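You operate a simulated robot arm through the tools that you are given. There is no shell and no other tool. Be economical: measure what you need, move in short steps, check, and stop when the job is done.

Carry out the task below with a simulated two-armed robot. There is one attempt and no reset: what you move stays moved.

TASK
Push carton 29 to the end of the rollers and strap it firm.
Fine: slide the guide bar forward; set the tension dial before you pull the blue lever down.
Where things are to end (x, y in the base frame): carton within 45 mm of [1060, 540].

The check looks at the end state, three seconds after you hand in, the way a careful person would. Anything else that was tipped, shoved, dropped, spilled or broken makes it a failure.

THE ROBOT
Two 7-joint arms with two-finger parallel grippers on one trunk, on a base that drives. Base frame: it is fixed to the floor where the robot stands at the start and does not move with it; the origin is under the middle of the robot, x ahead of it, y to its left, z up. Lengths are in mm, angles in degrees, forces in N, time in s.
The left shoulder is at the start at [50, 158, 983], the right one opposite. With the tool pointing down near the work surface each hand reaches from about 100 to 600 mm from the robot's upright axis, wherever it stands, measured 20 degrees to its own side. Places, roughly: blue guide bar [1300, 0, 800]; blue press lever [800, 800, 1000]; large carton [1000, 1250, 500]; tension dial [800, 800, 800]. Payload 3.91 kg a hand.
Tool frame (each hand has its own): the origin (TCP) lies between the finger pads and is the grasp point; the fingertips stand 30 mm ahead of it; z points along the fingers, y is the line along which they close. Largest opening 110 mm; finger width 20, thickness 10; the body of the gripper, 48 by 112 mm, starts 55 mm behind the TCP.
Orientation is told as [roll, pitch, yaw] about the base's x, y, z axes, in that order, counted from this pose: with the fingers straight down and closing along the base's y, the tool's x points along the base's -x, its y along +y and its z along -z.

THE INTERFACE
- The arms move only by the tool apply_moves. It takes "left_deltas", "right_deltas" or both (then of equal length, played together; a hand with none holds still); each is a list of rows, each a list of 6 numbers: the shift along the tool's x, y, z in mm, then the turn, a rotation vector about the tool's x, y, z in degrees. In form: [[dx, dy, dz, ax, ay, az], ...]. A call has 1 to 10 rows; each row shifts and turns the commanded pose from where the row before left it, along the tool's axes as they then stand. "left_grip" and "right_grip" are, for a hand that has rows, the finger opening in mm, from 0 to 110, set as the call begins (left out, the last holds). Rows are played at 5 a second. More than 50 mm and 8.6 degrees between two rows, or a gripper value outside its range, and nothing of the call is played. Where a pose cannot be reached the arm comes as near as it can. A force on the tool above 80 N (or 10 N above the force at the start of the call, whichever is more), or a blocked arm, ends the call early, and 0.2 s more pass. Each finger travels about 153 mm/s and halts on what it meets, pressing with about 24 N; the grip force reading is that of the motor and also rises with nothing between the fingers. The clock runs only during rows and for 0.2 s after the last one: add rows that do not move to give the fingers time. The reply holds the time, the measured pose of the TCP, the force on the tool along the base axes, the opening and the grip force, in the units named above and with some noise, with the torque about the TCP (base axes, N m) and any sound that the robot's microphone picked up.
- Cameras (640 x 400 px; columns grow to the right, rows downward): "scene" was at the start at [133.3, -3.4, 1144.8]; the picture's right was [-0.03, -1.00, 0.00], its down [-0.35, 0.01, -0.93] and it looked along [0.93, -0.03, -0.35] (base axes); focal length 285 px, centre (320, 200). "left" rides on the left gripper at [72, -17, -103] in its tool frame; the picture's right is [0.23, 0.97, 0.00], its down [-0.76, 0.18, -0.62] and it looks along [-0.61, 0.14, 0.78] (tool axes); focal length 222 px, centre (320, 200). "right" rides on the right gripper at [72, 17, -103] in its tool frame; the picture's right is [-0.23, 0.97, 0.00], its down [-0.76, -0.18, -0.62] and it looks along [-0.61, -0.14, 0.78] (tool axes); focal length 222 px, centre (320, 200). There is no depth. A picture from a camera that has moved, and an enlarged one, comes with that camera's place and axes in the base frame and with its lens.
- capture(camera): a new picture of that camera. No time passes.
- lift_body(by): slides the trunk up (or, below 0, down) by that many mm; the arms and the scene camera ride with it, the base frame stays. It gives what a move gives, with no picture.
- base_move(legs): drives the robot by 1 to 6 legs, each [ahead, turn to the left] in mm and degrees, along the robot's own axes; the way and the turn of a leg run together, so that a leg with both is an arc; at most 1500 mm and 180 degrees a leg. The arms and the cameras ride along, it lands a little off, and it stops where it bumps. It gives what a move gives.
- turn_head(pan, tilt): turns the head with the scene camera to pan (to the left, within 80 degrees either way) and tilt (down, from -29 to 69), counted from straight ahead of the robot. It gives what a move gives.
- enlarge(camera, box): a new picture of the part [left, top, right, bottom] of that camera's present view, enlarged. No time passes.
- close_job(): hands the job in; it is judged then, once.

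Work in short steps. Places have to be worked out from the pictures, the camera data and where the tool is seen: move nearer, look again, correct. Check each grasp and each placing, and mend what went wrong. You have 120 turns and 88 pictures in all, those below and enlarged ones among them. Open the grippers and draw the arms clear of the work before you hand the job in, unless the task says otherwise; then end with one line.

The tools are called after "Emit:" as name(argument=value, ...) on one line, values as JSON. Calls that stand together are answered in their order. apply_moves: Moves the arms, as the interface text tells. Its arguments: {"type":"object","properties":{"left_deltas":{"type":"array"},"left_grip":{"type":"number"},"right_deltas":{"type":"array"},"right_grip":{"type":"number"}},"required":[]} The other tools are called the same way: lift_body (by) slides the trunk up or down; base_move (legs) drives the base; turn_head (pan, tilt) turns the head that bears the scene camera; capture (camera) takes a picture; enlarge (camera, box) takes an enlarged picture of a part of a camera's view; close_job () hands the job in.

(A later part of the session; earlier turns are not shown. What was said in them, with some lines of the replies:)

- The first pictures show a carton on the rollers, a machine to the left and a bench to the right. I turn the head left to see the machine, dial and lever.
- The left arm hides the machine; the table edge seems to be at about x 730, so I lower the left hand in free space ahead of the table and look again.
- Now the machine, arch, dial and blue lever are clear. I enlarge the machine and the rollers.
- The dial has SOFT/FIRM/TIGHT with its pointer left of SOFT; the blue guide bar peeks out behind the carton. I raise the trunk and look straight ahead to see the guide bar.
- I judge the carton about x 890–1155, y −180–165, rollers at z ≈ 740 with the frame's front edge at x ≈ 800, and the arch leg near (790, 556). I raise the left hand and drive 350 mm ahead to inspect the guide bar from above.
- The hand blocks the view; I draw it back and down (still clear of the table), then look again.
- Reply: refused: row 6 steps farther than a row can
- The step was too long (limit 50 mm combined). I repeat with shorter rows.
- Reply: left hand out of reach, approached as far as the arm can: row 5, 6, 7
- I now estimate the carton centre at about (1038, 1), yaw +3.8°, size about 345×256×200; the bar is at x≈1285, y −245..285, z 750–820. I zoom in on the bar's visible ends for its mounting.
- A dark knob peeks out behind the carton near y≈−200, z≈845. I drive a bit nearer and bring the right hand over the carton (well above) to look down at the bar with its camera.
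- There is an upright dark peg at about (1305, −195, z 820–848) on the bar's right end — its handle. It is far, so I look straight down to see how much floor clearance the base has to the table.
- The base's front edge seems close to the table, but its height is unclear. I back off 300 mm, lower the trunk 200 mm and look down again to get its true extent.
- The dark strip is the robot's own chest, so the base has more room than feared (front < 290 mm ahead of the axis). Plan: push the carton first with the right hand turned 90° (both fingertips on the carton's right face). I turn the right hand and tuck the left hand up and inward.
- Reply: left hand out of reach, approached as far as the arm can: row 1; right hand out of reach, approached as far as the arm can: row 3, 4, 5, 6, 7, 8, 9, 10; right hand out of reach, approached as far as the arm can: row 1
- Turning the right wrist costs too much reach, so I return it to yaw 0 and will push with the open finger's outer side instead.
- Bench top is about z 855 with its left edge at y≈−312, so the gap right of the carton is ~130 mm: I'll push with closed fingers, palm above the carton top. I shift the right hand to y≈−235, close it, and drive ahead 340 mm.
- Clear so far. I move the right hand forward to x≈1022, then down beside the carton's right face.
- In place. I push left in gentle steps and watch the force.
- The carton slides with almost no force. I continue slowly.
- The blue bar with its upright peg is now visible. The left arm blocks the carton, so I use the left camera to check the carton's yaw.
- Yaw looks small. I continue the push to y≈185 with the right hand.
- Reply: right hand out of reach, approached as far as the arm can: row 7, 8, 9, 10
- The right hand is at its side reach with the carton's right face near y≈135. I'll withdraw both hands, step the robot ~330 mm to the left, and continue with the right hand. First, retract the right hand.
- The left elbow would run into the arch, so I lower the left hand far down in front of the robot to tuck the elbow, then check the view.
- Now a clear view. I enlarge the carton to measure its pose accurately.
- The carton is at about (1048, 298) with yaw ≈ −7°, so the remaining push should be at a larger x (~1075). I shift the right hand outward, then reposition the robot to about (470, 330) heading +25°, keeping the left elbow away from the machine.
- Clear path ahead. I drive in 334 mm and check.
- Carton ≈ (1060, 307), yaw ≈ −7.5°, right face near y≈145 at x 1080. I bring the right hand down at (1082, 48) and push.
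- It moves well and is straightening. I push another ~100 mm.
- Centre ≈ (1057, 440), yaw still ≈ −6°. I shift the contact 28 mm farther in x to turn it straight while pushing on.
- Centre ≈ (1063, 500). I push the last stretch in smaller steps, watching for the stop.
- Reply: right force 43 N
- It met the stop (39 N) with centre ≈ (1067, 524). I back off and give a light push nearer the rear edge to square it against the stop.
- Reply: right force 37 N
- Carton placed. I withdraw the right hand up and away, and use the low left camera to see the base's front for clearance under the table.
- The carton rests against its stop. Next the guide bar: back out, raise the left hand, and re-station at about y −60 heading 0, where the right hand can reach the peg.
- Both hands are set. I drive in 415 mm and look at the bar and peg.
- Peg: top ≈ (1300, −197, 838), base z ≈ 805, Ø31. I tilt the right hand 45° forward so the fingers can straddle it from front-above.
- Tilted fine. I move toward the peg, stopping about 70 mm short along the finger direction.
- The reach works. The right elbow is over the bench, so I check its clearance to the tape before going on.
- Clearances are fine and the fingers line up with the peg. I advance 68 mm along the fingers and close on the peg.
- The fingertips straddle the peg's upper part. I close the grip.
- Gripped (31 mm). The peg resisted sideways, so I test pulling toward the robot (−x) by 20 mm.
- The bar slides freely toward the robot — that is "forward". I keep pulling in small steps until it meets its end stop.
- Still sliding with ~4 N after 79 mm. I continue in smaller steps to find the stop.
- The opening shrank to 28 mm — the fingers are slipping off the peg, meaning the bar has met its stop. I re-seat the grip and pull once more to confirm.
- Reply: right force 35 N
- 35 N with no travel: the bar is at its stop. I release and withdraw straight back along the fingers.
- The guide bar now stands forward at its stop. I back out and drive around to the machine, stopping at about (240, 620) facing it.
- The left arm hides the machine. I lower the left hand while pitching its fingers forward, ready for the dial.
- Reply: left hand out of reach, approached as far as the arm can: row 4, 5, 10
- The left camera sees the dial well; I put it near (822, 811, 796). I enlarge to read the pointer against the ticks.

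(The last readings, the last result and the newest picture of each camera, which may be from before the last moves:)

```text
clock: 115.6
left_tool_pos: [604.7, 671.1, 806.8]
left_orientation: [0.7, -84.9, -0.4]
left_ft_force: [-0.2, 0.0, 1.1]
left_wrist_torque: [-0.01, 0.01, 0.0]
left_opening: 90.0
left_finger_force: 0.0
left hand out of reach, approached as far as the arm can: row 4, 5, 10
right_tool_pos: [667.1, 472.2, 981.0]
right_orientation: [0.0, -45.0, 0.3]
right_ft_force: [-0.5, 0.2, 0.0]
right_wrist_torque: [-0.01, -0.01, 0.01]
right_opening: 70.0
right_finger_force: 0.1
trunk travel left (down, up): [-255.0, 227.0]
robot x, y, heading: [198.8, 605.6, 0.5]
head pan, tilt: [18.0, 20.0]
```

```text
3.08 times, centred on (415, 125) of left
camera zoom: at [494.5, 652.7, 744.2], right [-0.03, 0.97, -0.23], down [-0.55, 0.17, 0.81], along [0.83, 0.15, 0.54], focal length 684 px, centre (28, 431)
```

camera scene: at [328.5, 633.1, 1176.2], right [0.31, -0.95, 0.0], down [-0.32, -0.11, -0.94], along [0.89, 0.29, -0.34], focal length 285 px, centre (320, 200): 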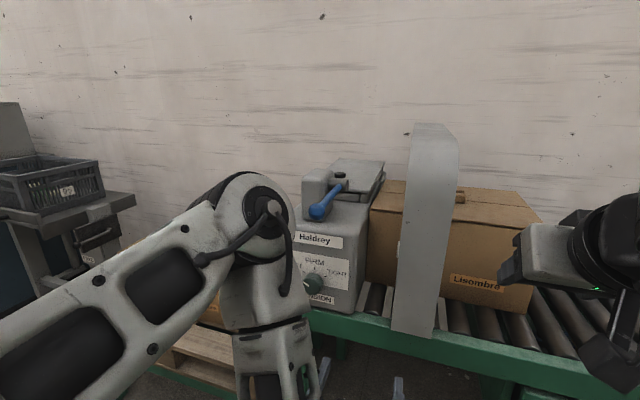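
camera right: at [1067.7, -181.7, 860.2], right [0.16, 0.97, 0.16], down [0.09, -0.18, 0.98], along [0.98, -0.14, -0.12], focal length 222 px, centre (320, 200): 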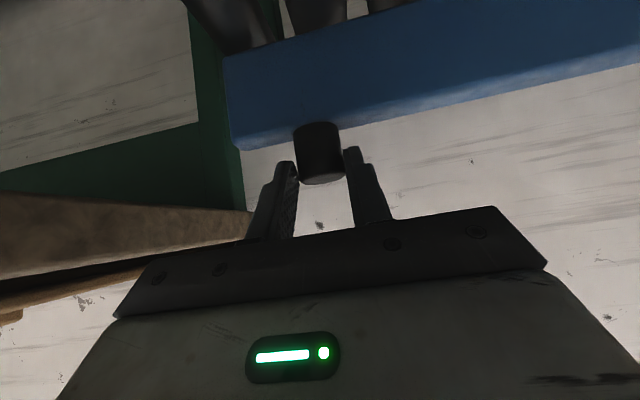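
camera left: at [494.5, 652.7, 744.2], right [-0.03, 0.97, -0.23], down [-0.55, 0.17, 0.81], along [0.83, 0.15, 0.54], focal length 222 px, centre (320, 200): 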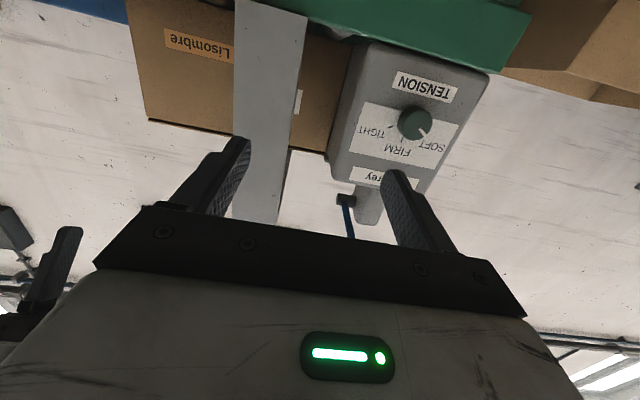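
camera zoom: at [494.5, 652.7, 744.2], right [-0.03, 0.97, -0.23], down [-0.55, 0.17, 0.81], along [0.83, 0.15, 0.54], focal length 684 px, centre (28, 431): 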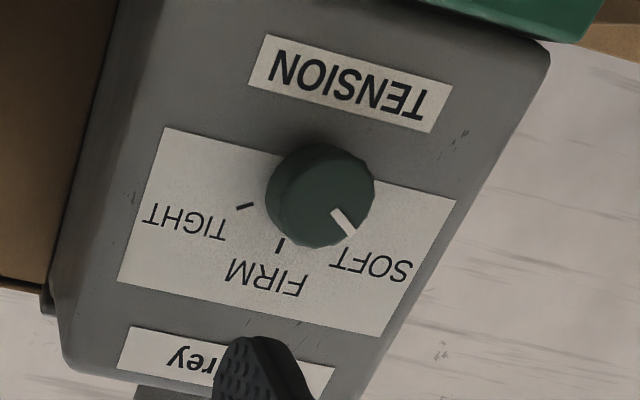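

Pointer sits at SOFT; FIRM is straight up, so the knob needs about 60° clockwise. First I draw the right hand back and away from the arch, then drive 100 mm ahead.

Emit:
apply_moves(right_deltas=[[25, -25, -25, 0, 0, 0], [25, -25, -25, 0, 0, 0], [25, -25, -25, 0, 0, 0], [25, -25, -25, 0, 0, 0]])

Emit:
base_move(legs=[[100, 0]])

Emit:
apply_moves(left_deltas=[[0, 35, 0, 0, -5, 0], [0, 35, 0, 0, 0, -7.5], [0, 35, 0, 0, 0, -7.5], [0, 33, 0, 0, 0, -7.5], [0, 0, 0, 0, 0, -7.5]], left_grip=75)

Emit:
capture(camera="left")

```text
clock: 116.6
left_tool_pos: [603.9, 670.7, 808.6]
left_orientation: [0.9, -84.9, -0.4]
left_ft_force: [-0.2, -0.2, 0.0]
left_wrist_torque: [0.02, 0.01, 0.0]
left_opening: 89.9
left_finger_force: 0.1
right_tool_pos: [564.8, 369.6, 1005.7]
right_orientation: [-0.1, -45.0, 0.4]
right_ft_force: [0.6, -0.6, -0.2]
right_wrist_torque: [-0.02, -0.01, -0.01]
right_opening: 69.6
right_finger_force: 0.0
right hand out of reach, approached as far as the arm can: row 3, 4
trunk travel left (down, up): [-255.0, 227.0]
robot x, y, heading: [193.9, 605.8, -0.0]
head pan, tilt: [18.0, 20.0]
```

```text
clock: 117.8
left_tool_pos: [703.5, 671.0, 808.6]
left_orientation: [0.8, -84.7, -0.3]
left_ft_force: [0.1, -0.1, 0.2]
left_wrist_torque: [0.01, 0.01, 0.0]
left_opening: 90.0
left_finger_force: 0.0
right_tool_pos: [664.5, 370.1, 1005.7]
right_orientation: [-0.1, -45.0, 0.3]
right_ft_force: [0.1, 0.8, 0.1]
right_wrist_torque: [0.0, -0.01, 0.02]
right_opening: 69.8
right_finger_force: 0.2
trunk travel left (down, up): [-255.0, 227.0]
robot x, y, heading: [300.9, 604.4, 0.4]
head pan, tilt: [18.0, 20.0]
```

```text
clock: 119.0
left_tool_pos: [712.5, 696.0, 872.9]
left_orientation: [-89.6, -59.9, 90.0]
left_ft_force: [-0.4, 0.2, -0.9]
left_wrist_torque: [0.02, 0.0, 0.02]
left_opening: 74.8
left_finger_force: 0.1
left hand out of reach, approached as far as the arm can: row 1, 2, 3, 4
right_tool_pos: [663.6, 370.1, 1005.0]
right_orientation: [0.0, -45.0, 0.4]
right_ft_force: [0.5, -0.9, -0.6]
right_wrist_torque: [-0.02, -0.04, 0.01]
right_opening: 70.0
right_finger_force: 0.0
trunk travel left (down, up): [-255.0, 227.0]
robot x, y, heading: [300.5, 604.1, 0.4]
head pan, tilt: [18.0, 20.0]
```

```text
29 pictures are left
camera left: at [608.6, 644.4, 818.8], right [-0.01, 0.73, -0.68], down [-0.62, 0.53, 0.57], along [0.78, 0.43, 0.45], focal length 222 px, centre (320, 200)
```

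left: 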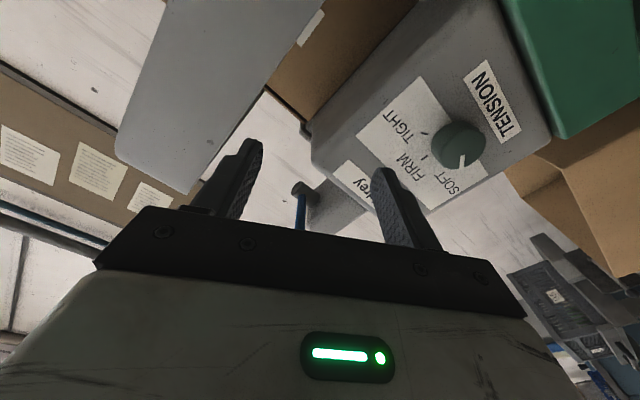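

The hand is too close in (folded arm) to get there. I back the base off 110 mm, then move the left hand to about (760, 811, 796).

Emit:
base_move(legs=[[-110, 0]])

Emit:
apply_moves(left_deltas=[[1.8, 27.6, 31.6, 0, 0, 0], [1.8, 27.6, 31.6, 0, 0, 0], [1.8, 27.6, 31.6, 0, 0, 0], [1.8, 27.6, 31.6, 0, 0, 0], [1.8, 27.6, 31.6, 0, 0, 0], [0, 0, 0, 0, 0, 0]])

Emit:
capture(camera="left")

```text
clock: 120.1
left_tool_pos: [602.4, 695.9, 872.9]
left_orientation: [-89.4, -60.1, 90.0]
left_ft_force: [0.0, 0.6, -0.4]
left_wrist_torque: [-0.02, 0.0, -0.04]
left_opening: 75.0
left_finger_force: 0.0
right_tool_pos: [554.6, 370.8, 1006.3]
right_orientation: [-0.1, -45.0, 0.2]
right_ft_force: [0.1, 0.2, 0.8]
right_wrist_torque: [0.0, 0.01, 0.0]
right_opening: 70.2
right_finger_force: 0.1
trunk travel left (down, up): [-255.0, 227.0]
robot x, y, heading: [185.7, 601.2, 0.4]
head pan, tilt: [18.0, 20.0]
```

```text
clock: 121.5
left_tool_pos: [691.2, 671.4, 878.7]
left_orientation: [-88.9, -60.1, 89.9]
left_ft_force: [0.5, 0.6, -0.3]
left_wrist_torque: [-0.01, -0.03, 0.02]
left_opening: 75.0
left_finger_force: 0.1
left hand out of reach, approached as far as the arm can: row 1, 2, 3, 4, 5
right_tool_pos: [554.9, 369.7, 1005.3]
right_orientation: [0.0, -45.1, 0.3]
right_ft_force: [0.6, 1.0, -0.6]
right_wrist_torque: [0.0, 0.0, 0.01]
right_opening: 70.5
right_finger_force: 0.1
trunk travel left (down, up): [-255.0, 227.0]
robot x, y, heading: [193.1, 607.7, 0.3]
head pan, tilt: [18.0, 20.0]
```

```text
28 pictures are left
camera left: at [588.1, 618.3, 824.0], right [-0.02, 0.73, -0.68], down [-0.63, 0.52, 0.58], along [0.78, 0.44, 0.45], focal length 222 px, centre (320, 200)
```

left: 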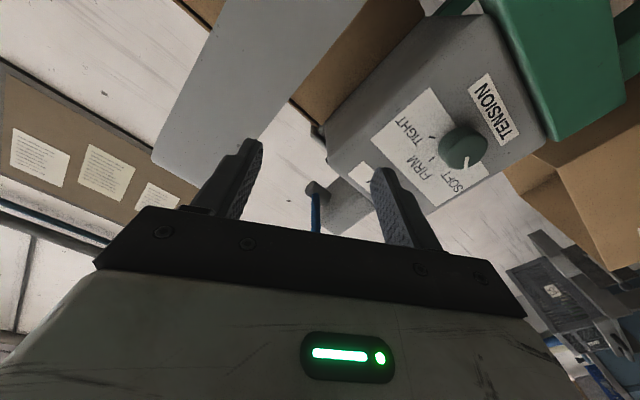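

The left wrist is limited sideways, but this arm pose (about 500 ahead, 64 left of the axis) works. I instead carry the whole robot: shift ~140 mm left, lower the trunk 80 mm and approach the dial with the base.

Emit:
base_move(legs=[[-130, 0], [0, 90], [140, 0], [0, -90.3]])

Emit:
lift_body(by=-82)

Emit:
base_move(legs=[[170, 0]])

Emit:
capture(camera="left")

```text
clock: 131.4
left_tool_pos: [562.1, 807.1, 878.1]
left_orientation: [-88.9, -60.0, 89.5]
left_ft_force: [-0.5, -0.4, 0.7]
left_wrist_torque: [0.02, -0.01, -0.03]
left_opening: 74.9
left_finger_force: 0.0
right_tool_pos: [423.7, 507.7, 1006.0]
right_orientation: [0.0, -45.0, -0.1]
right_ft_force: [0.4, 0.3, -0.2]
right_wrist_torque: [0.01, -0.04, 0.01]
right_opening: 69.8
right_finger_force: 0.0
trunk travel left (down, up): [-255.0, 227.0]
robot x, y, heading: [61.0, 744.1, -0.0]
head pan, tilt: [18.0, 20.0]
```

```text
clock: 132.6
left_tool_pos: [561.5, 808.0, 795.7]
left_orientation: [-88.9, -60.1, 89.6]
left_ft_force: [-0.6, -0.2, -0.2]
left_wrist_torque: [0.0, -0.04, 0.01]
left_opening: 75.0
left_finger_force: 0.0
right_tool_pos: [421.9, 506.6, 923.0]
right_orientation: [-0.1, -45.0, 0.0]
right_ft_force: [0.2, 0.2, -0.2]
right_wrist_torque: [0.02, 0.04, 0.03]
right_opening: 70.3
right_finger_force: 0.1
trunk travel left (down, up): [-173.0, 309.0]
robot x, y, heading: [62.1, 745.3, -0.1]
head pan, tilt: [18.0, 20.0]
```

```text
clock: 134.1
left_tool_pos: [732.5, 807.4, 795.0]
left_orientation: [-88.8, -60.1, 89.5]
left_ft_force: [-0.4, -0.6, -0.4]
left_wrist_torque: [0.03, 0.0, 0.02]
left_opening: 74.8
left_finger_force: 0.0
right_tool_pos: [593.8, 506.8, 923.8]
right_orientation: [0.0, -45.0, 0.0]
right_ft_force: [-0.2, -0.9, -1.0]
right_wrist_torque: [-0.03, 0.0, 0.03]
right_opening: 70.3
right_finger_force: 0.2
trunk travel left (down, up): [-173.0, 309.0]
robot x, y, heading: [235.9, 743.9, -0.2]
head pan, tilt: [18.0, 20.0]
```

```text
27 pictures are left
camera left: at [629.4, 755.8, 742.0], right [-0.01, 0.73, -0.68], down [-0.62, 0.53, 0.58], along [0.78, 0.43, 0.45], focal length 222 px, centre (320, 200)
```

left: 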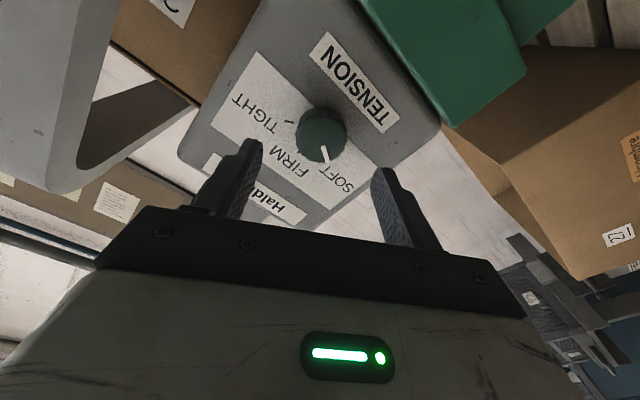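

The knob is centred between the fingers, ~79 mm ahead of the TCP. I advance 66 mm along the fingers.

Emit:
apply_moves(left_deltas=[[0, 0, 25, 0, 0, 0], [0, 0, 25, 0, 0, 0], [0, 0, 10, 0, 0, 0], [0, 0, 6, 0, 0, 0], [0, 0, 0, 0, 0, 0]])

Emit:
capture(camera="left")

```text
clock: 135.2
left_tool_pos: [794.8, 795.7, 802.7]
left_orientation: [-88.5, -60.1, 89.5]
left_ft_force: [-0.3, 0.8, -0.9]
left_wrist_torque: [-0.02, -0.01, 0.01]
left_opening: 75.1
left_finger_force: 0.1
left hand out of reach, approached as far as the arm can: row 1, 2, 3
right_tool_pos: [595.5, 508.6, 923.3]
right_orientation: [-0.1, -45.0, -0.1]
right_ft_force: [1.0, -0.4, 0.0]
right_wrist_torque: [0.02, -0.01, 0.01]
right_opening: 70.0
right_finger_force: 0.1
trunk travel left (down, up): [-173.0, 309.0]
robot x, y, heading: [233.9, 744.3, -0.3]
head pan, tilt: [18.0, 20.0]
```

```text
26 pictures are left
camera left: at [691.7, 743.2, 749.6], right [-0.02, 0.73, -0.68], down [-0.62, 0.52, 0.58], along [0.78, 0.44, 0.45], focal length 222 px, centre (320, 200)
```

left: 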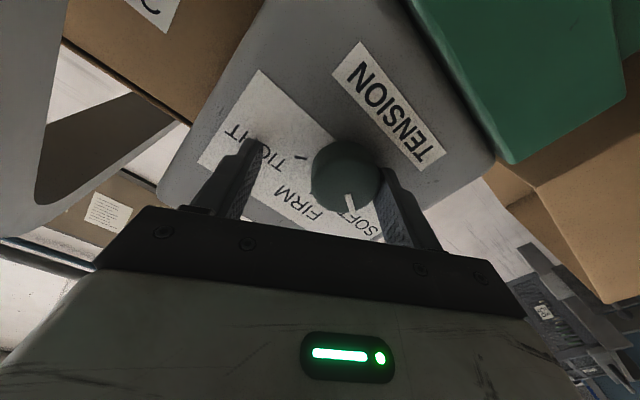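

The hand drifted ~13 mm sideways at its reach limit. I pull back, re-centre, and make the final approach with the base instead.

Emit:
apply_moves(left_deltas=[[0, 0, -25, 0, 0, 0], [0, 0, -25, 0, 0, 0], [0.9, 14.4, -16, 0, 0, 0], [0, 0, 0, 0, 0, 0]])

Emit:
base_move(legs=[[35, 0]])

Emit:
capture(camera="left")

```text
clock: 136.2
left_tool_pos: [729.5, 809.5, 795.6]
left_orientation: [-88.8, -60.2, 89.5]
left_ft_force: [0.8, -0.5, 0.5]
left_wrist_torque: [-0.02, -0.01, 0.01]
left_opening: 74.8
left_finger_force: 0.0
right_tool_pos: [594.8, 507.7, 923.5]
right_orientation: [0.0, -44.9, 0.0]
right_ft_force: [0.5, 0.5, -0.1]
right_wrist_torque: [0.03, 0.03, 0.04]
right_opening: 69.8
right_finger_force: 0.1
trunk travel left (down, up): [-173.0, 309.0]
robot x, y, heading: [231.9, 745.1, 0.2]
head pan, tilt: [18.0, 20.0]
```

```text
clock: 137.1
left_tool_pos: [761.9, 809.4, 795.1]
left_orientation: [-88.9, -60.0, 89.6]
left_ft_force: [-0.4, 0.8, -0.5]
left_wrist_torque: [0.0, 0.01, 0.02]
left_opening: 75.2
left_finger_force: 0.0
right_tool_pos: [630.2, 507.4, 923.9]
right_orientation: [0.0, -44.9, 0.1]
right_ft_force: [0.4, -0.5, -0.4]
right_wrist_torque: [0.02, -0.02, 0.02]
right_opening: 69.9
right_finger_force: 0.1
trunk travel left (down, up): [-173.0, 309.0]
robot x, y, heading: [269.8, 744.2, -0.2]
head pan, tilt: [18.0, 20.0]
```

```text
25 pictures are left
camera left: at [659.9, 755.8, 741.5], right [-0.01, 0.73, -0.68], down [-0.62, 0.53, 0.58], along [0.78, 0.43, 0.45], focal length 222 px, centre (320, 200)
```

left: 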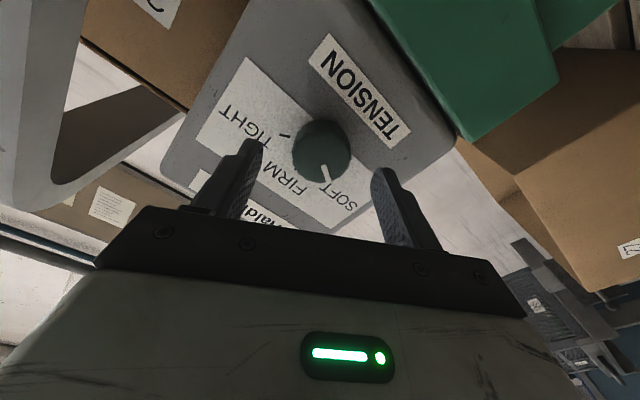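

Well centred; the knob face is ~47 mm ahead. I bring the base forward 34 mm.

Emit:
base_move(legs=[[34, 0]])

Emit:
capture(camera="left")

```text
clock: 138.0
left_tool_pos: [797.6, 807.8, 793.8]
left_orientation: [-88.7, -60.1, 89.5]
left_ft_force: [-4.5, -0.6, -3.1]
left_wrist_torque: [0.17, -0.02, -0.16]
left_opening: 74.3
left_finger_force: 0.1
right_tool_pos: [663.9, 507.1, 924.1]
right_orientation: [0.0, -45.0, 0.0]
right_ft_force: [0.0, -0.8, 0.8]
right_wrist_torque: [-0.01, 0.01, -0.01]
right_opening: 70.0
right_finger_force: 0.2
trunk travel left (down, up): [-173.0, 309.0]
robot x, y, heading: [299.2, 740.3, 0.0]
head pan, tilt: [18.0, 20.0]
```

```text
24 pictures are left
camera left: at [693.8, 755.7, 740.9], right [-0.01, 0.73, -0.68], down [-0.62, 0.53, 0.58], along [0.78, 0.43, 0.45], focal length 222 px, centre (320, 200)
```

left: 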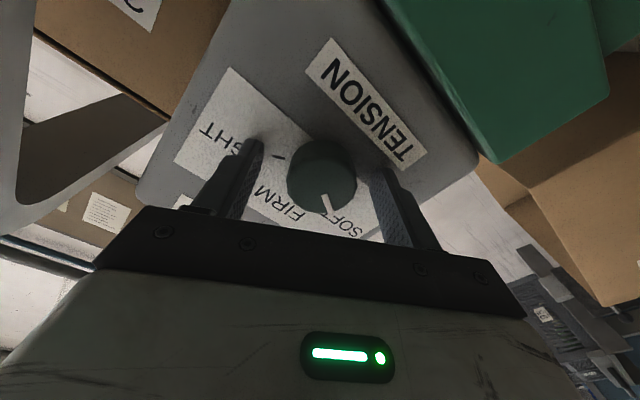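

A light contact (4.5 N) says the tips touch the panel; I ease back 3 mm and close on the knob.

Emit:
apply_moves(left_deltas=[[0, 0, -3, 0, 0, 0], [0, 0, 0, 0, 0, 0], [0, 0, 0, 0, 0, 0], [0, 0, 0, 0, 0, 0]], left_grip=20)

Emit:
capture(camera="left")

```text
clock: 139.0
left_tool_pos: [797.0, 807.7, 794.2]
left_orientation: [-88.7, -60.1, 89.7]
left_ft_force: [27.6, 7.0, -1.0]
left_wrist_torque: [0.03, -0.04, -1.32]
left_opening: 41.8
left_finger_force: 44.9
right_tool_pos: [664.6, 508.0, 922.6]
right_orientation: [-0.1, -44.9, 0.0]
right_ft_force: [-0.2, 0.1, -0.9]
right_wrist_torque: [0.01, 0.01, -0.01]
right_opening: 70.1
right_finger_force: 0.1
trunk travel left (down, up): [-173.0, 309.0]
robot x, y, heading: [299.4, 746.4, 0.1]
head pan, tilt: [18.0, 20.0]
```

```text
23 pictures are left
camera left: at [693.2, 756.8, 740.4], right [-0.02, 0.73, -0.68], down [-0.62, 0.53, 0.58], along [0.78, 0.43, 0.45], focal length 222 px, centre (320, 200)
```

left: 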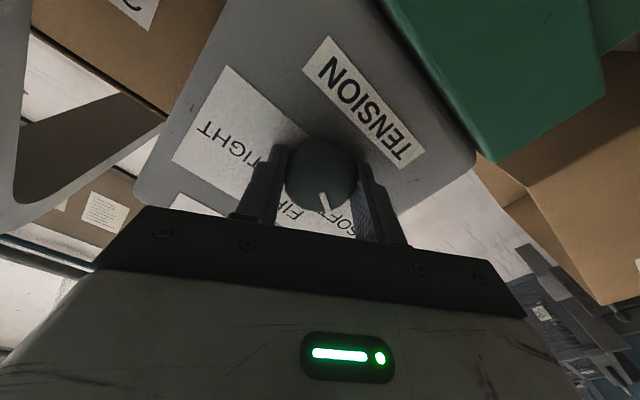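

Knob gripped (42 mm). I relieve the axial pull and turn clockwise 30° first.

Emit:
apply_moves(left_deltas=[[0, 0, 2, 0, 0, 0], [0, 0, 0, 0, 0, 6], [0, 0, 0, 0, 0, 6], [0, 0, 0, 0, 0, 6], [0, 0, 0, 0, 0, 6], [0, 0, 0, 0, 0, 6], [0, 0, 0, 0, 0, 0]])

Emit:
capture(camera="left")

```text
clock: 140.6
left_tool_pos: [795.9, 810.7, 793.5]
left_orientation: [15.0, -89.2, -14.3]
left_ft_force: [3.5, 20.5, -0.6]
left_wrist_torque: [0.01, -0.48, -0.56]
left_opening: 41.7
left_finger_force: 45.1
right_tool_pos: [662.9, 509.6, 925.5]
right_orientation: [-0.2, -45.0, 0.1]
right_ft_force: [-0.5, -0.5, -0.4]
right_wrist_torque: [0.03, 0.03, 0.0]
right_opening: 70.1
right_finger_force: 0.0
trunk travel left (down, up): [-173.0, 309.0]
robot x, y, heading: [300.3, 744.1, 0.1]
head pan, tilt: [18.0, 20.0]
```

```text
22 pictures are left
camera left: at [692.3, 791.5, 722.4], right [-0.01, 0.97, -0.22], down [-0.61, 0.17, 0.77], along [0.79, 0.15, 0.6], focal length 222 px, centre (320, 200)
```

left: 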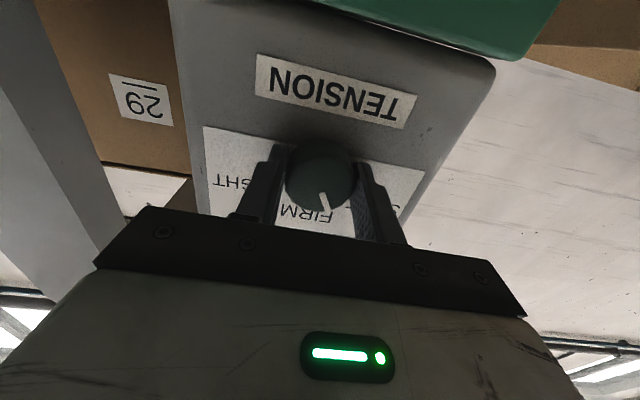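

The knob follows the hand; the pointer is ~30° short of FIRM. I turn another 28°.

Emit:
apply_moves(left_deltas=[[0, -1, 0, 0, 0, 7], [0, 0, 0, 0, 0, 7], [0, 0, 0, 0, 0, 7], [0, 0, 0, 0, 0, 7], [0, 0, 0, 0, 0, 0]])

Emit:
enlarge(camera="left", box=[190, 20, 450, 250])

```text
clock: 141.8
left_tool_pos: [796.5, 810.4, 794.1]
left_orientation: [88.5, -61.7, -87.8]
left_ft_force: [0.3, 27.4, -0.2]
left_wrist_torque: [0.01, -0.23, -0.67]
left_opening: 41.2
left_finger_force: 45.0
right_tool_pos: [663.0, 508.8, 925.0]
right_orientation: [-0.2, -45.0, 0.1]
right_ft_force: [0.4, -0.2, 0.0]
right_wrist_torque: [-0.01, 0.0, -0.02]
right_opening: 69.8
right_finger_force: 0.1
trunk travel left (down, up): [-173.0, 309.0]
robot x, y, heading: [303.3, 744.1, -0.1]
head pan, tilt: [18.0, 20.0]
```

```text
1.74 times, centred on (320, 135) of left
camera zoom: at [691.8, 827.7, 723.3], right [-0.01, 0.97, 0.26], down [-0.61, -0.21, 0.76], along [0.79, -0.15, 0.59], focal length 386 px, centre (320, 313)
```

zoom: 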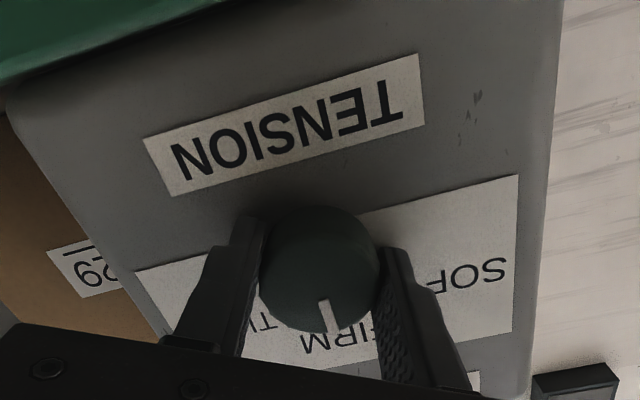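

The pointer now lines up with the panel's vertical (FIRM). I release, back straight off with the base and verify.

Emit:
apply_moves(left_deltas=[[0, 0, 0, 0, 0, 0], [0, 0, 0, 0, 0, 0], [0, 0, 0, 0, 0, 0]], left_grip=75)

Emit:
base_move(legs=[[-120, 0]])

Emit:
enlarge(camera="left", box=[190, 20, 450, 250])

Emit:
capture(camera="scene")

```text
clock: 142.6
left_tool_pos: [796.4, 806.8, 795.8]
left_orientation: [88.5, -61.9, -88.3]
left_ft_force: [0.2, -0.4, 0.5]
left_wrist_torque: [-0.02, 0.03, -0.01]
left_opening: 74.7
left_finger_force: 0.1
right_tool_pos: [663.3, 507.2, 923.3]
right_orientation: [0.0, -45.0, 0.0]
right_ft_force: [-0.7, 0.0, 0.3]
right_wrist_torque: [-0.03, -0.01, 0.01]
right_opening: 70.0
right_finger_force: 0.1
trunk travel left (down, up): [-173.0, 309.0]
robot x, y, heading: [298.5, 744.0, -0.4]
head pan, tilt: [18.0, 20.0]
```

```text
clock: 143.8
left_tool_pos: [678.5, 807.5, 795.4]
left_orientation: [88.6, -61.8, -88.2]
left_ft_force: [-0.6, 0.2, -0.4]
left_wrist_torque: [0.01, 0.01, -0.01]
left_opening: 75.1
left_finger_force: 0.0
right_tool_pos: [546.6, 508.4, 924.6]
right_orientation: [-0.1, -45.0, 0.0]
right_ft_force: [0.1, -0.7, 0.3]
right_wrist_torque: [-0.03, 0.01, -0.02]
right_opening: 69.9
right_finger_force: 0.1
trunk travel left (down, up): [-173.0, 309.0]
robot x, y, heading: [179.0, 740.3, 0.1]
head pan, tilt: [18.0, 20.0]
```

```text
1.74 times, centred on (320, 135) of left
camera zoom: at [574.0, 825.1, 723.7], right [-0.01, 0.97, 0.26], down [-0.61, -0.21, 0.76], along [0.79, -0.15, 0.59], focal length 386 px, centre (320, 313)
```

zoom: 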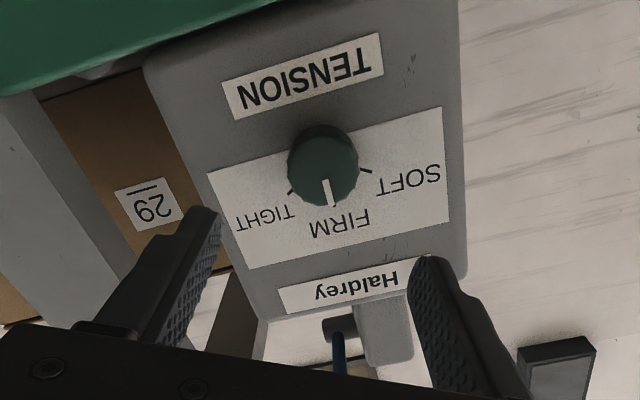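

```text
19 pictures are left
camera scene: at [311.3, 772.3, 1094.1], right [0.31, -0.95, 0.0], down [-0.33, -0.11, -0.94], along [0.89, 0.29, -0.34], focal length 285 px, centre (320, 200)
```

scene: 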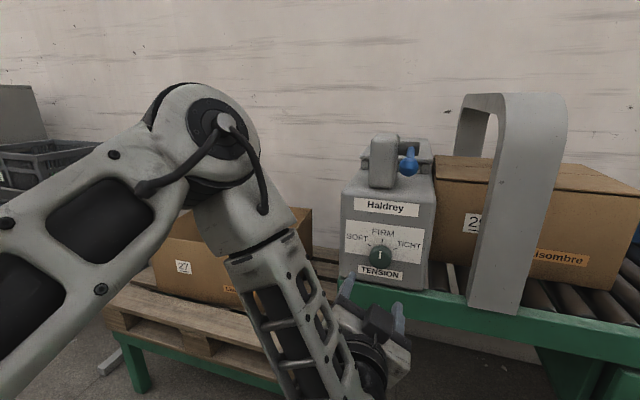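

The dial reads FIRM. Now the lever: I enlarge it in the scene view.

Emit:
enlarge(camera="scene", box=[340, 110, 460, 210])

```text
4.00 times, centred on (400, 160) of scene
camera zoom: at [311.3, 772.3, 1094.1], right [0.31, -0.95, 0.0], down [-0.33, -0.11, -0.94], along [0.89, 0.29, -0.34], focal length 1142 px, centre (0, 360)
```

zoom: 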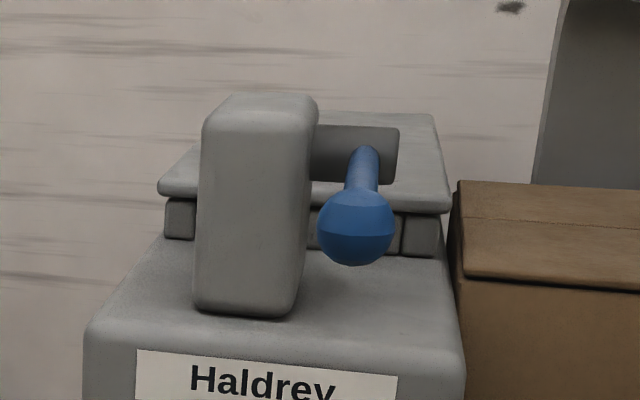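

Ball ≈ (732, 776, 999), Ø27, lever ≈155 mm long, swinging in the x–z plane about a pivot near (885, 1002). I back off, raise the trunk, and set the left hand to a 45° pitch to grip the ball.

Emit:
base_move(legs=[[-70, 0]])

Emit:
lift_body(by=190)

Emit:
apply_moves(left_deltas=[[0, 0, -10, 0, 0, -7], [0, 0, 0, 0, 0, -7], [0, 0, 0, 0, 0, -7], [0, 0, 0, 0, 0, -7.2], [0, 0, 0, 0, 7.5, 0], [0, 0, 0, 0, 7.5, 0], [0, 0, 0, 0, 7.5, 0], [0, 0, 0, 0, 7.5, 0], [0, 0, 0, 0, 7.5, 0], [0, 0, 0, 0, 7.5, 0]], left_grip=60)

Emit:
capture(camera="left")

```text
clock: 144.8
left_tool_pos: [608.5, 807.0, 795.5]
left_orientation: [88.7, -61.9, -88.3]
left_ft_force: [0.0, 0.0, 0.3]
left_wrist_torque: [0.01, -0.01, 0.01]
left_opening: 74.8
left_finger_force: 0.1
right_tool_pos: [474.8, 507.9, 923.0]
right_orientation: [-0.1, -45.0, 0.0]
right_ft_force: [0.4, 0.2, -1.4]
right_wrist_torque: [-0.02, 0.02, -0.02]
right_opening: 70.0
right_finger_force: 0.1
trunk travel left (down, up): [-173.0, 309.0]
robot x, y, heading: [115.0, 742.2, -0.1]
head pan, tilt: [18.0, 20.0]
```

```text
clock: 146.9
left_tool_pos: [609.1, 807.0, 984.2]
left_orientation: [88.6, -61.9, -88.2]
left_ft_force: [0.0, -0.4, -0.4]
left_wrist_torque: [0.05, 0.0, 0.04]
left_opening: 74.9
left_finger_force: 0.0
right_tool_pos: [475.7, 507.0, 1114.5]
right_orientation: [0.0, -45.0, 0.0]
right_ft_force: [0.5, 0.8, -0.4]
right_wrist_torque: [0.0, -0.03, 0.0]
right_opening: 70.0
right_finger_force: 0.1
trunk travel left (down, up): [-363.0, 119.0]
robot x, y, heading: [108.6, 741.5, -0.1]
head pan, tilt: [18.0, 20.0]
```

```text
clock: 149.1
left_tool_pos: [598.3, 807.3, 984.9]
left_orientation: [-0.1, -44.2, 0.4]
left_ft_force: [0.3, 0.5, -0.4]
left_wrist_torque: [0.0, 0.01, 0.01]
left_opening: 59.8
left_finger_force: 0.0
right_tool_pos: [476.0, 507.7, 1114.2]
right_orientation: [-0.1, -45.0, 0.0]
right_ft_force: [-0.1, -0.2, -0.1]
right_wrist_torque: [0.03, 0.03, -0.01]
right_opening: 69.8
right_finger_force: 0.2
trunk travel left (down, up): [-363.0, 119.0]
robot x, y, heading: [113.5, 744.6, -0.1]
head pan, tilt: [18.0, 20.0]
```

```text
17 pictures are left
camera left: at [474.6, 788.7, 1007.9], right [-0.17, 0.97, -0.16], down [0.11, 0.18, 0.98], along [0.98, 0.15, -0.14], focal length 222 px, centre (320, 200)
```

left: 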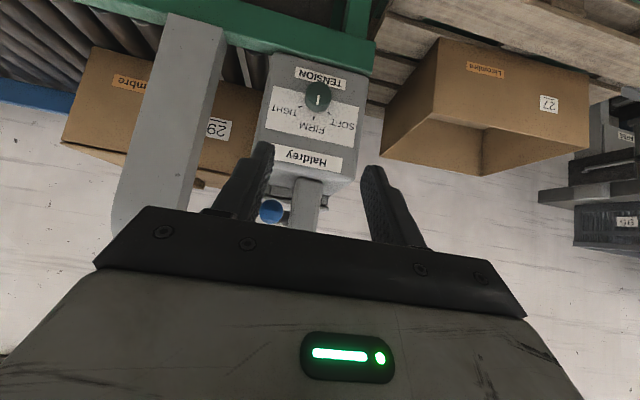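

Ball confirmed at ≈ (732, 775, 996). I move to a pre-grasp above-behind it, then advance along the fingers.

Emit:
apply_moves(left_deltas=[[-34.2, -10.7, -5, 0, 0, 0], [-34.2, -10.7, -5, 0, 0, 0], [-34.2, -10.7, -5, 0, 0, 0], [0, 0, 20, 0, 0, 0], [0, 0, 20, 0, 0, 0], [0, 0, 0, 0, 0, 0]])

Emit:
capture(camera="left")

```text
clock: 150.5
left_tool_pos: [689.9, 774.3, 1037.8]
left_orientation: [-0.1, -44.5, 0.6]
left_ft_force: [-0.2, 0.1, 0.0]
left_wrist_torque: [0.0, 0.01, 0.02]
left_opening: 60.0
left_finger_force: 0.1
right_tool_pos: [474.6, 507.8, 1113.1]
right_orientation: [0.0, -45.0, 0.0]
right_ft_force: [0.4, -0.4, 0.4]
right_wrist_torque: [-0.03, -0.02, 0.0]
right_opening: 70.0
right_finger_force: 0.1
trunk travel left (down, up): [-363.0, 119.0]
robot x, y, heading: [110.3, 737.3, -0.3]
head pan, tilt: [18.0, 20.0]
```

```text
16 pictures are left
camera left: at [565.5, 757.3, 1061.3], right [-0.17, 0.97, -0.16], down [0.11, 0.18, 0.98], along [0.98, 0.15, -0.14], focal length 222 px, centre (320, 200)
```

left: 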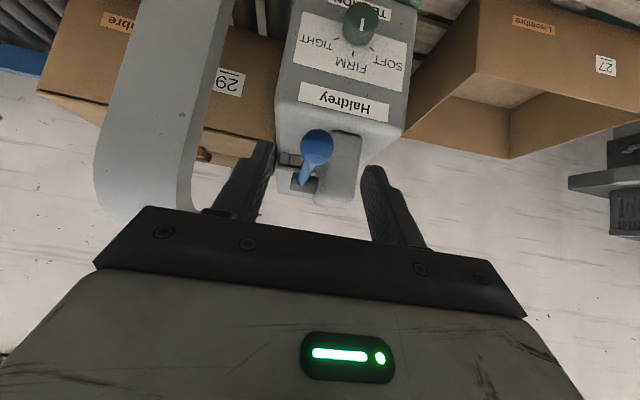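

Ball centred, ~59 mm ahead. I advance 47 mm and close gently on it.

Emit:
apply_moves(left_deltas=[[0, -2, 20, 0, 0, 0], [0, -1, 15, 0, 0, 0], [0, 0, 12, 0, 0, 0], [0, 0, 0, 0, 0, 0]])

Emit:
apply_moves(left_deltas=[[0, 0, 0, 0, 0, 0], [0, 0, 0, 0, 0, 0], [0, 0, 0, 0, 0, 0]], left_grip=18)

Emit:
capture(camera="left")

```text
clock: 151.5
left_tool_pos: [722.4, 772.9, 1005.6]
left_orientation: [-0.1, -44.2, 0.5]
left_ft_force: [-0.1, 0.9, -0.7]
left_wrist_torque: [0.02, -0.02, 0.01]
left_opening: 59.9
left_finger_force: 0.1
right_tool_pos: [474.4, 507.3, 1114.8]
right_orientation: [0.0, -45.0, 0.0]
right_ft_force: [0.5, 0.1, 0.0]
right_wrist_torque: [0.02, 0.03, 0.0]
right_opening: 69.9
right_finger_force: 0.1
trunk travel left (down, up): [-363.0, 119.0]
robot x, y, heading: [111.1, 743.2, -0.1]
head pan, tilt: [18.0, 20.0]
```

```text
clock: 152.3
left_tool_pos: [721.3, 775.6, 1005.0]
left_orientation: [0.0, -44.3, 0.7]
left_ft_force: [-0.8, 7.2, -0.5]
left_wrist_torque: [0.14, 0.1, 0.1]
left_opening: 29.3
left_finger_force: 45.4
right_tool_pos: [476.0, 509.1, 1114.9]
right_orientation: [-0.2, -45.1, 0.0]
right_ft_force: [-0.3, 0.8, 0.1]
right_wrist_torque: [0.01, -0.01, 0.03]
right_opening: 70.2
right_finger_force: 0.1
trunk travel left (down, up): [-363.0, 119.0]
robot x, y, heading: [112.3, 742.3, 0.0]
head pan, tilt: [18.0, 20.0]
```

```text
15 pictures are left
camera left: at [599.0, 756.0, 1027.8], right [-0.17, 0.97, -0.16], down [0.11, 0.18, 0.98], along [0.98, 0.15, -0.14], focal length 222 px, centre (320, 200)
```

left: 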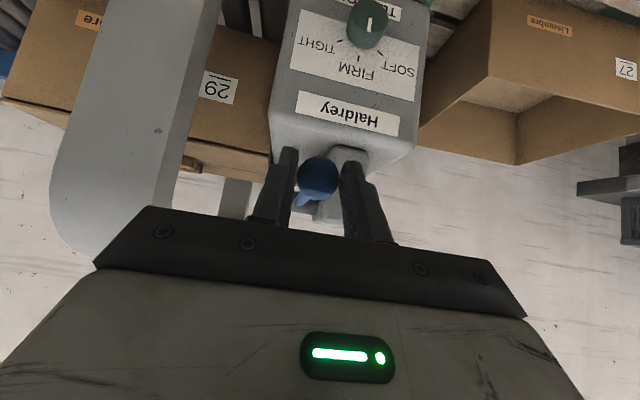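

Ball gripped (29 mm). I pull down the first 24 mm and check the force.

Emit:
apply_moves(left_deltas=[[4.2, 0, 4.3, 0, 0, 0], [4.2, 0, 4.3, 0, 0, 0], [4.1, 0, 4.4, 0, 0, 0], [4, 0, 4.5, 0, 0, 0]])

```text
clock: 153.3
left_tool_pos: [724.2, 773.9, 983.3]
left_orientation: [-0.3, -44.6, 0.8]
left_ft_force: [8.5, 9.0, 10.8]
left_wrist_torque: [0.08, -1.39, 0.16]
left_opening: 29.2
left_finger_force: 45.5
right_tool_pos: [476.0, 508.1, 1114.6]
right_orientation: [-0.1, -45.0, 0.0]
right_ft_force: [-0.3, 0.5, 0.1]
right_wrist_torque: [0.0, -0.01, -0.04]
right_opening: 70.3
right_finger_force: 0.0
trunk travel left (down, up): [-363.0, 119.0]
robot x, y, heading: [110.6, 743.2, -0.1]
head pan, tilt: [18.0, 20.0]
```

It moves with ~14 N. I follow the arc further, adding more +x.

Emit:
apply_moves(left_deltas=[[3.9, 0, 9.4, 0, 0, 0], [4, 0, 9.4, 0, 0, 0], [3.8, 0, 9, 0, 0, 0], [3.8, 0, 9, 0, 0, 0], [2.5, 0, 9.4, 0, 0, 0], [2.5, 0, 9.5, 0, 0, 0]])

Emit:
capture(camera="left")

```text
clock: 154.7
left_tool_pos: [744.6, 774.5, 926.4]
left_orientation: [0.0, -44.3, 0.6]
left_ft_force: [-19.1, 15.1, -0.1]
left_wrist_torque: [0.13, -0.82, 0.25]
left_opening: 29.3
left_finger_force: 44.8
right_tool_pos: [473.5, 508.8, 1115.1]
right_orientation: [-0.1, -45.1, 0.1]
right_ft_force: [0.0, 0.3, 0.4]
right_wrist_torque: [0.03, -0.01, -0.01]
right_opening: 69.9
right_finger_force: 0.2
trunk travel left (down, up): [-363.0, 119.0]
robot x, y, heading: [115.5, 740.6, -0.3]
head pan, tilt: [18.0, 20.0]
```

```text
14 pictures are left
camera left: at [621.2, 756.1, 949.5], right [-0.17, 0.97, -0.16], down [0.11, 0.18, 0.98], along [0.98, 0.15, -0.14], focal length 222 px, centre (320, 200)
```

left: 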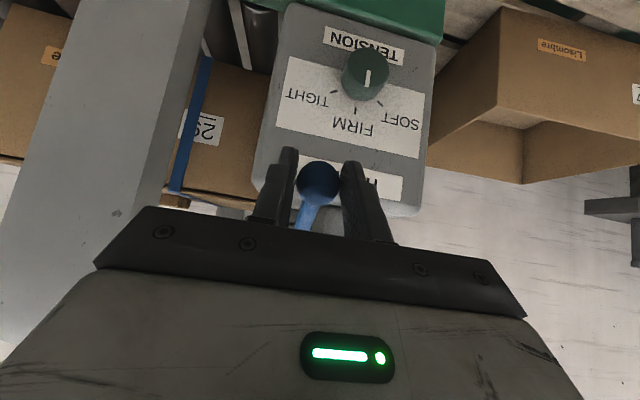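

A blue strap has appeared around carton 29. I pull the lever on a little further to find its end stop.

Emit:
apply_moves(left_deltas=[[5.5, 0, 5.5, 0, 0, 0], [4.2, 0, 6.5, 0, 0, 0], [4.2, 0, 6.5, 0, 0, 0]])

```text
clock: 155.5
left_tool_pos: [754.4, 774.4, 911.7]
left_orientation: [-0.3, -45.2, 0.9]
left_ft_force: [14.8, 9.5, 21.6]
left_wrist_torque: [0.04, -1.17, 0.12]
left_opening: 29.5
left_finger_force: 45.2
right_tool_pos: [476.1, 508.4, 1115.2]
right_orientation: [-0.1, -45.0, -0.1]
right_ft_force: [-0.6, -0.3, 0.0]
right_wrist_torque: [0.0, 0.02, -0.02]
right_opening: 70.1
right_finger_force: 0.1
trunk travel left (down, up): [-363.0, 119.0]
robot x, y, heading: [111.8, 738.8, -0.2]
head pan, tilt: [18.0, 20.0]
```

The force points toward the pivot (I strayed off the arc). I continue along the tangent with more +x.

Emit:
apply_moves(left_deltas=[[-2, 0, 6.5, 0, 0, 0], [-0.8, 0, 7, 0, 0, 0], [-0.5, 0, 7, 0, 0, 0]])

```text
clock: 156.3
left_tool_pos: [766.2, 774.3, 891.0]
left_orientation: [0.2, -44.2, 0.6]
left_ft_force: [-11.7, 16.9, 14.4]
left_wrist_torque: [-0.02, -0.37, 0.23]
left_opening: 30.0
left_finger_force: 23.7
right_tool_pos: [474.3, 509.1, 1113.6]
right_orientation: [-0.2, -45.0, 0.1]
right_ft_force: [0.1, 0.4, -0.1]
right_wrist_torque: [-0.02, 0.0, -0.01]
right_opening: 70.0
right_finger_force: 0.0
trunk travel left (down, up): [-363.0, 119.0]
robot x, y, heading: [112.4, 747.5, -0.1]
head pan, tilt: [18.0, 20.0]
```

Now the resistance is along the tangent — likely the end stop or slipping fingers. I look.

Emit:
capture(camera="left")

Emit:
capture(camera="scene")

```text
13 pictures are left
camera left: at [642.8, 756.0, 913.1], right [-0.17, 0.97, -0.16], down [0.11, 0.18, 0.98], along [0.98, 0.15, -0.14], focal length 222 px, centre (320, 200)
```

left: 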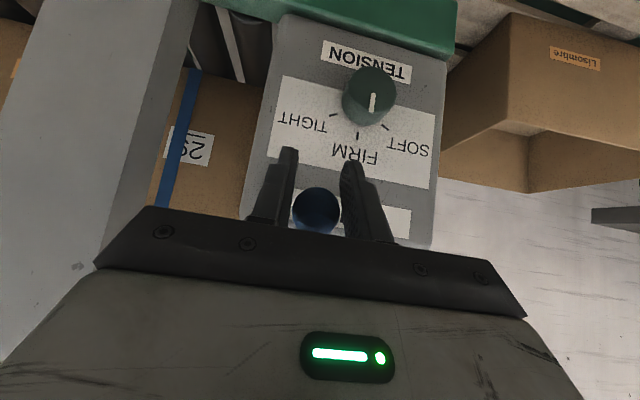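

```text
12 pictures are left
camera scene: at [240.7, 773.4, 1283.7], right [0.31, -0.95, 0.0], down [-0.33, -0.11, -0.94], along [0.89, 0.29, -0.34], focal length 285 px, centre (320, 200)
```

scene: 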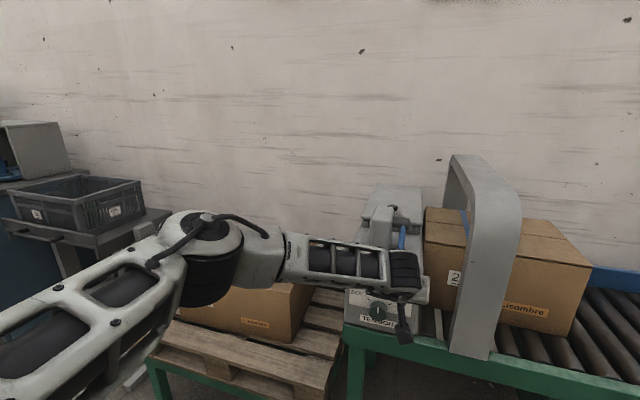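

The ball has stopped (≈40° down) and slid toward the palm: end stop reached, strap on. I open and withdraw back along the fingers.

Emit:
apply_moves(left_deltas=[[0, 0, -6, 0, 0, 0], [0, 0, 0, 0, 0, 0], [0, 0, 0, 0, 0, 0], [0, 0, -30, 0, 0, 0], [0, 0, -45, 0, 0, 0], [0, 0, -45, 0, 0, 0]], left_grip=70)

Emit:
capture(camera="left")

```text
clock: 157.7
left_tool_pos: [678.3, 772.7, 982.0]
left_orientation: [-0.1, -44.3, 0.6]
left_ft_force: [-0.7, 0.5, 0.6]
left_wrist_torque: [-0.01, -0.02, -0.01]
left_opening: 70.0
left_finger_force: 0.1
right_tool_pos: [474.9, 507.4, 1113.6]
right_orientation: [0.0, -45.0, 0.0]
right_ft_force: [0.7, 0.5, 0.1]
right_wrist_torque: [0.02, -0.02, -0.03]
right_opening: 70.1
right_finger_force: 0.0
trunk travel left (down, up): [-363.0, 119.0]
robot x, y, heading: [114.6, 744.0, -0.0]
head pan, tilt: [18.0, 20.0]
```

```text
11 pictures are left
camera left: at [554.1, 754.2, 1004.8], right [-0.17, 0.97, -0.16], down [0.11, 0.18, 0.98], along [0.98, 0.15, -0.14], focal length 222 px, centre (320, 200)
```

left: 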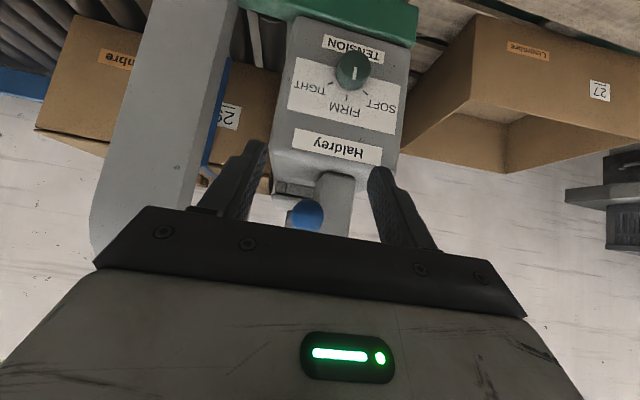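

The lever springs back by itself; the strap remains and the dial still reads FIRM. I back off and check the final state of the carton, strap and bar.

Emit:
base_move(legs=[[-150, 0]])

Emit:
turn_head(pan=-12, tilt=20)

Emit:
capture(camera="scene")

```text
clock: 159.1
left_tool_pos: [528.9, 772.7, 981.6]
left_orientation: [-0.1, -44.4, 0.5]
left_ft_force: [-0.4, -0.9, -0.2]
left_wrist_torque: [0.0, -0.03, 0.0]
left_opening: 69.8
left_finger_force: 0.0
right_tool_pos: [324.9, 507.2, 1113.9]
right_orientation: [0.0, -45.0, -0.1]
right_ft_force: [-0.5, -0.6, 0.7]
right_wrist_torque: [0.03, -0.02, 0.02]
right_opening: 70.0
right_finger_force: 0.1
trunk travel left (down, up): [-363.0, 119.0]
robot x, y, heading: [-33.2, 742.4, 0.1]
head pan, tilt: [18.0, 20.0]
```

```text
clock: 160.0
left_tool_pos: [528.7, 771.6, 982.4]
left_orientation: [-0.1, -44.2, 0.5]
left_ft_force: [0.4, -0.1, 0.3]
left_wrist_torque: [0.02, 0.01, -0.05]
left_opening: 69.8
left_finger_force: 0.1
right_tool_pos: [326.0, 507.2, 1113.2]
right_orientation: [0.0, -44.9, -0.1]
right_ft_force: [0.0, -0.5, 0.4]
right_wrist_torque: [0.01, 0.03, -0.01]
right_opening: 69.9
right_finger_force: 0.1
trunk travel left (down, up): [-363.0, 119.0]
robot x, y, heading: [-37.5, 743.4, 0.1]
head pan, tilt: [-12.0, 20.0]
```

```text
10 pictures are left
camera scene: at [94.4, 724.3, 1284.1], right [-0.21, -0.98, 0.0], down [-0.33, 0.07, -0.94], along [0.92, -0.2, -0.34], focal length 285 px, centre (320, 200)
```

scene: 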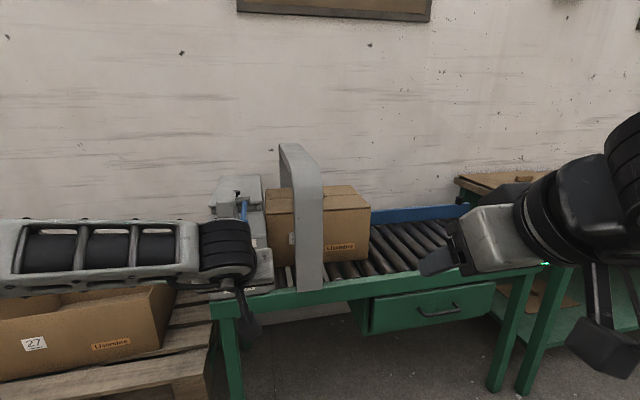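

Emit:
enlarge(camera="scene", box=[210, 140, 390, 300])

```text
2.50 times, centred on (300, 220) of scene
camera zoom: at [94.4, 724.3, 1284.1], right [-0.21, -0.98, 0.0], down [-0.33, 0.07, -0.94], along [0.92, -0.2, -0.34], focal length 714 px, centre (370, 150)
```

zoom: 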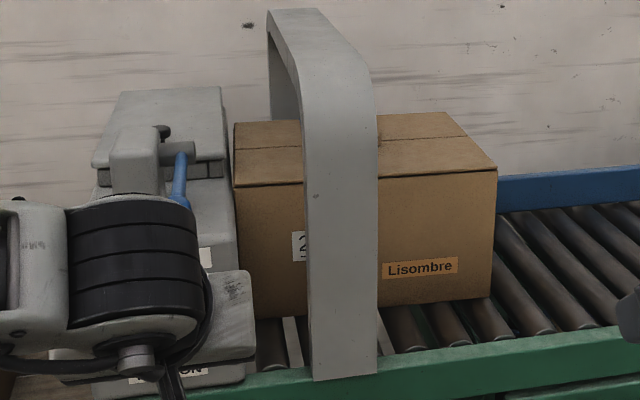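

Carton is square at ≈ (1053, 541), strapped, bar forward, dial at FIRM, both hands open and clear. I hand in.

Emit:
close_job()

```text
The job is handed in.
```

Carton 29 is at the end of the rollers at about (1053, 541), within the 45 mm limit. It is strapped with the tension dial set to FIRM, and the guide bar is slid forward to its stop. The blue lever was pulled down to its stop after the dial was set, and it sprang back up once released.
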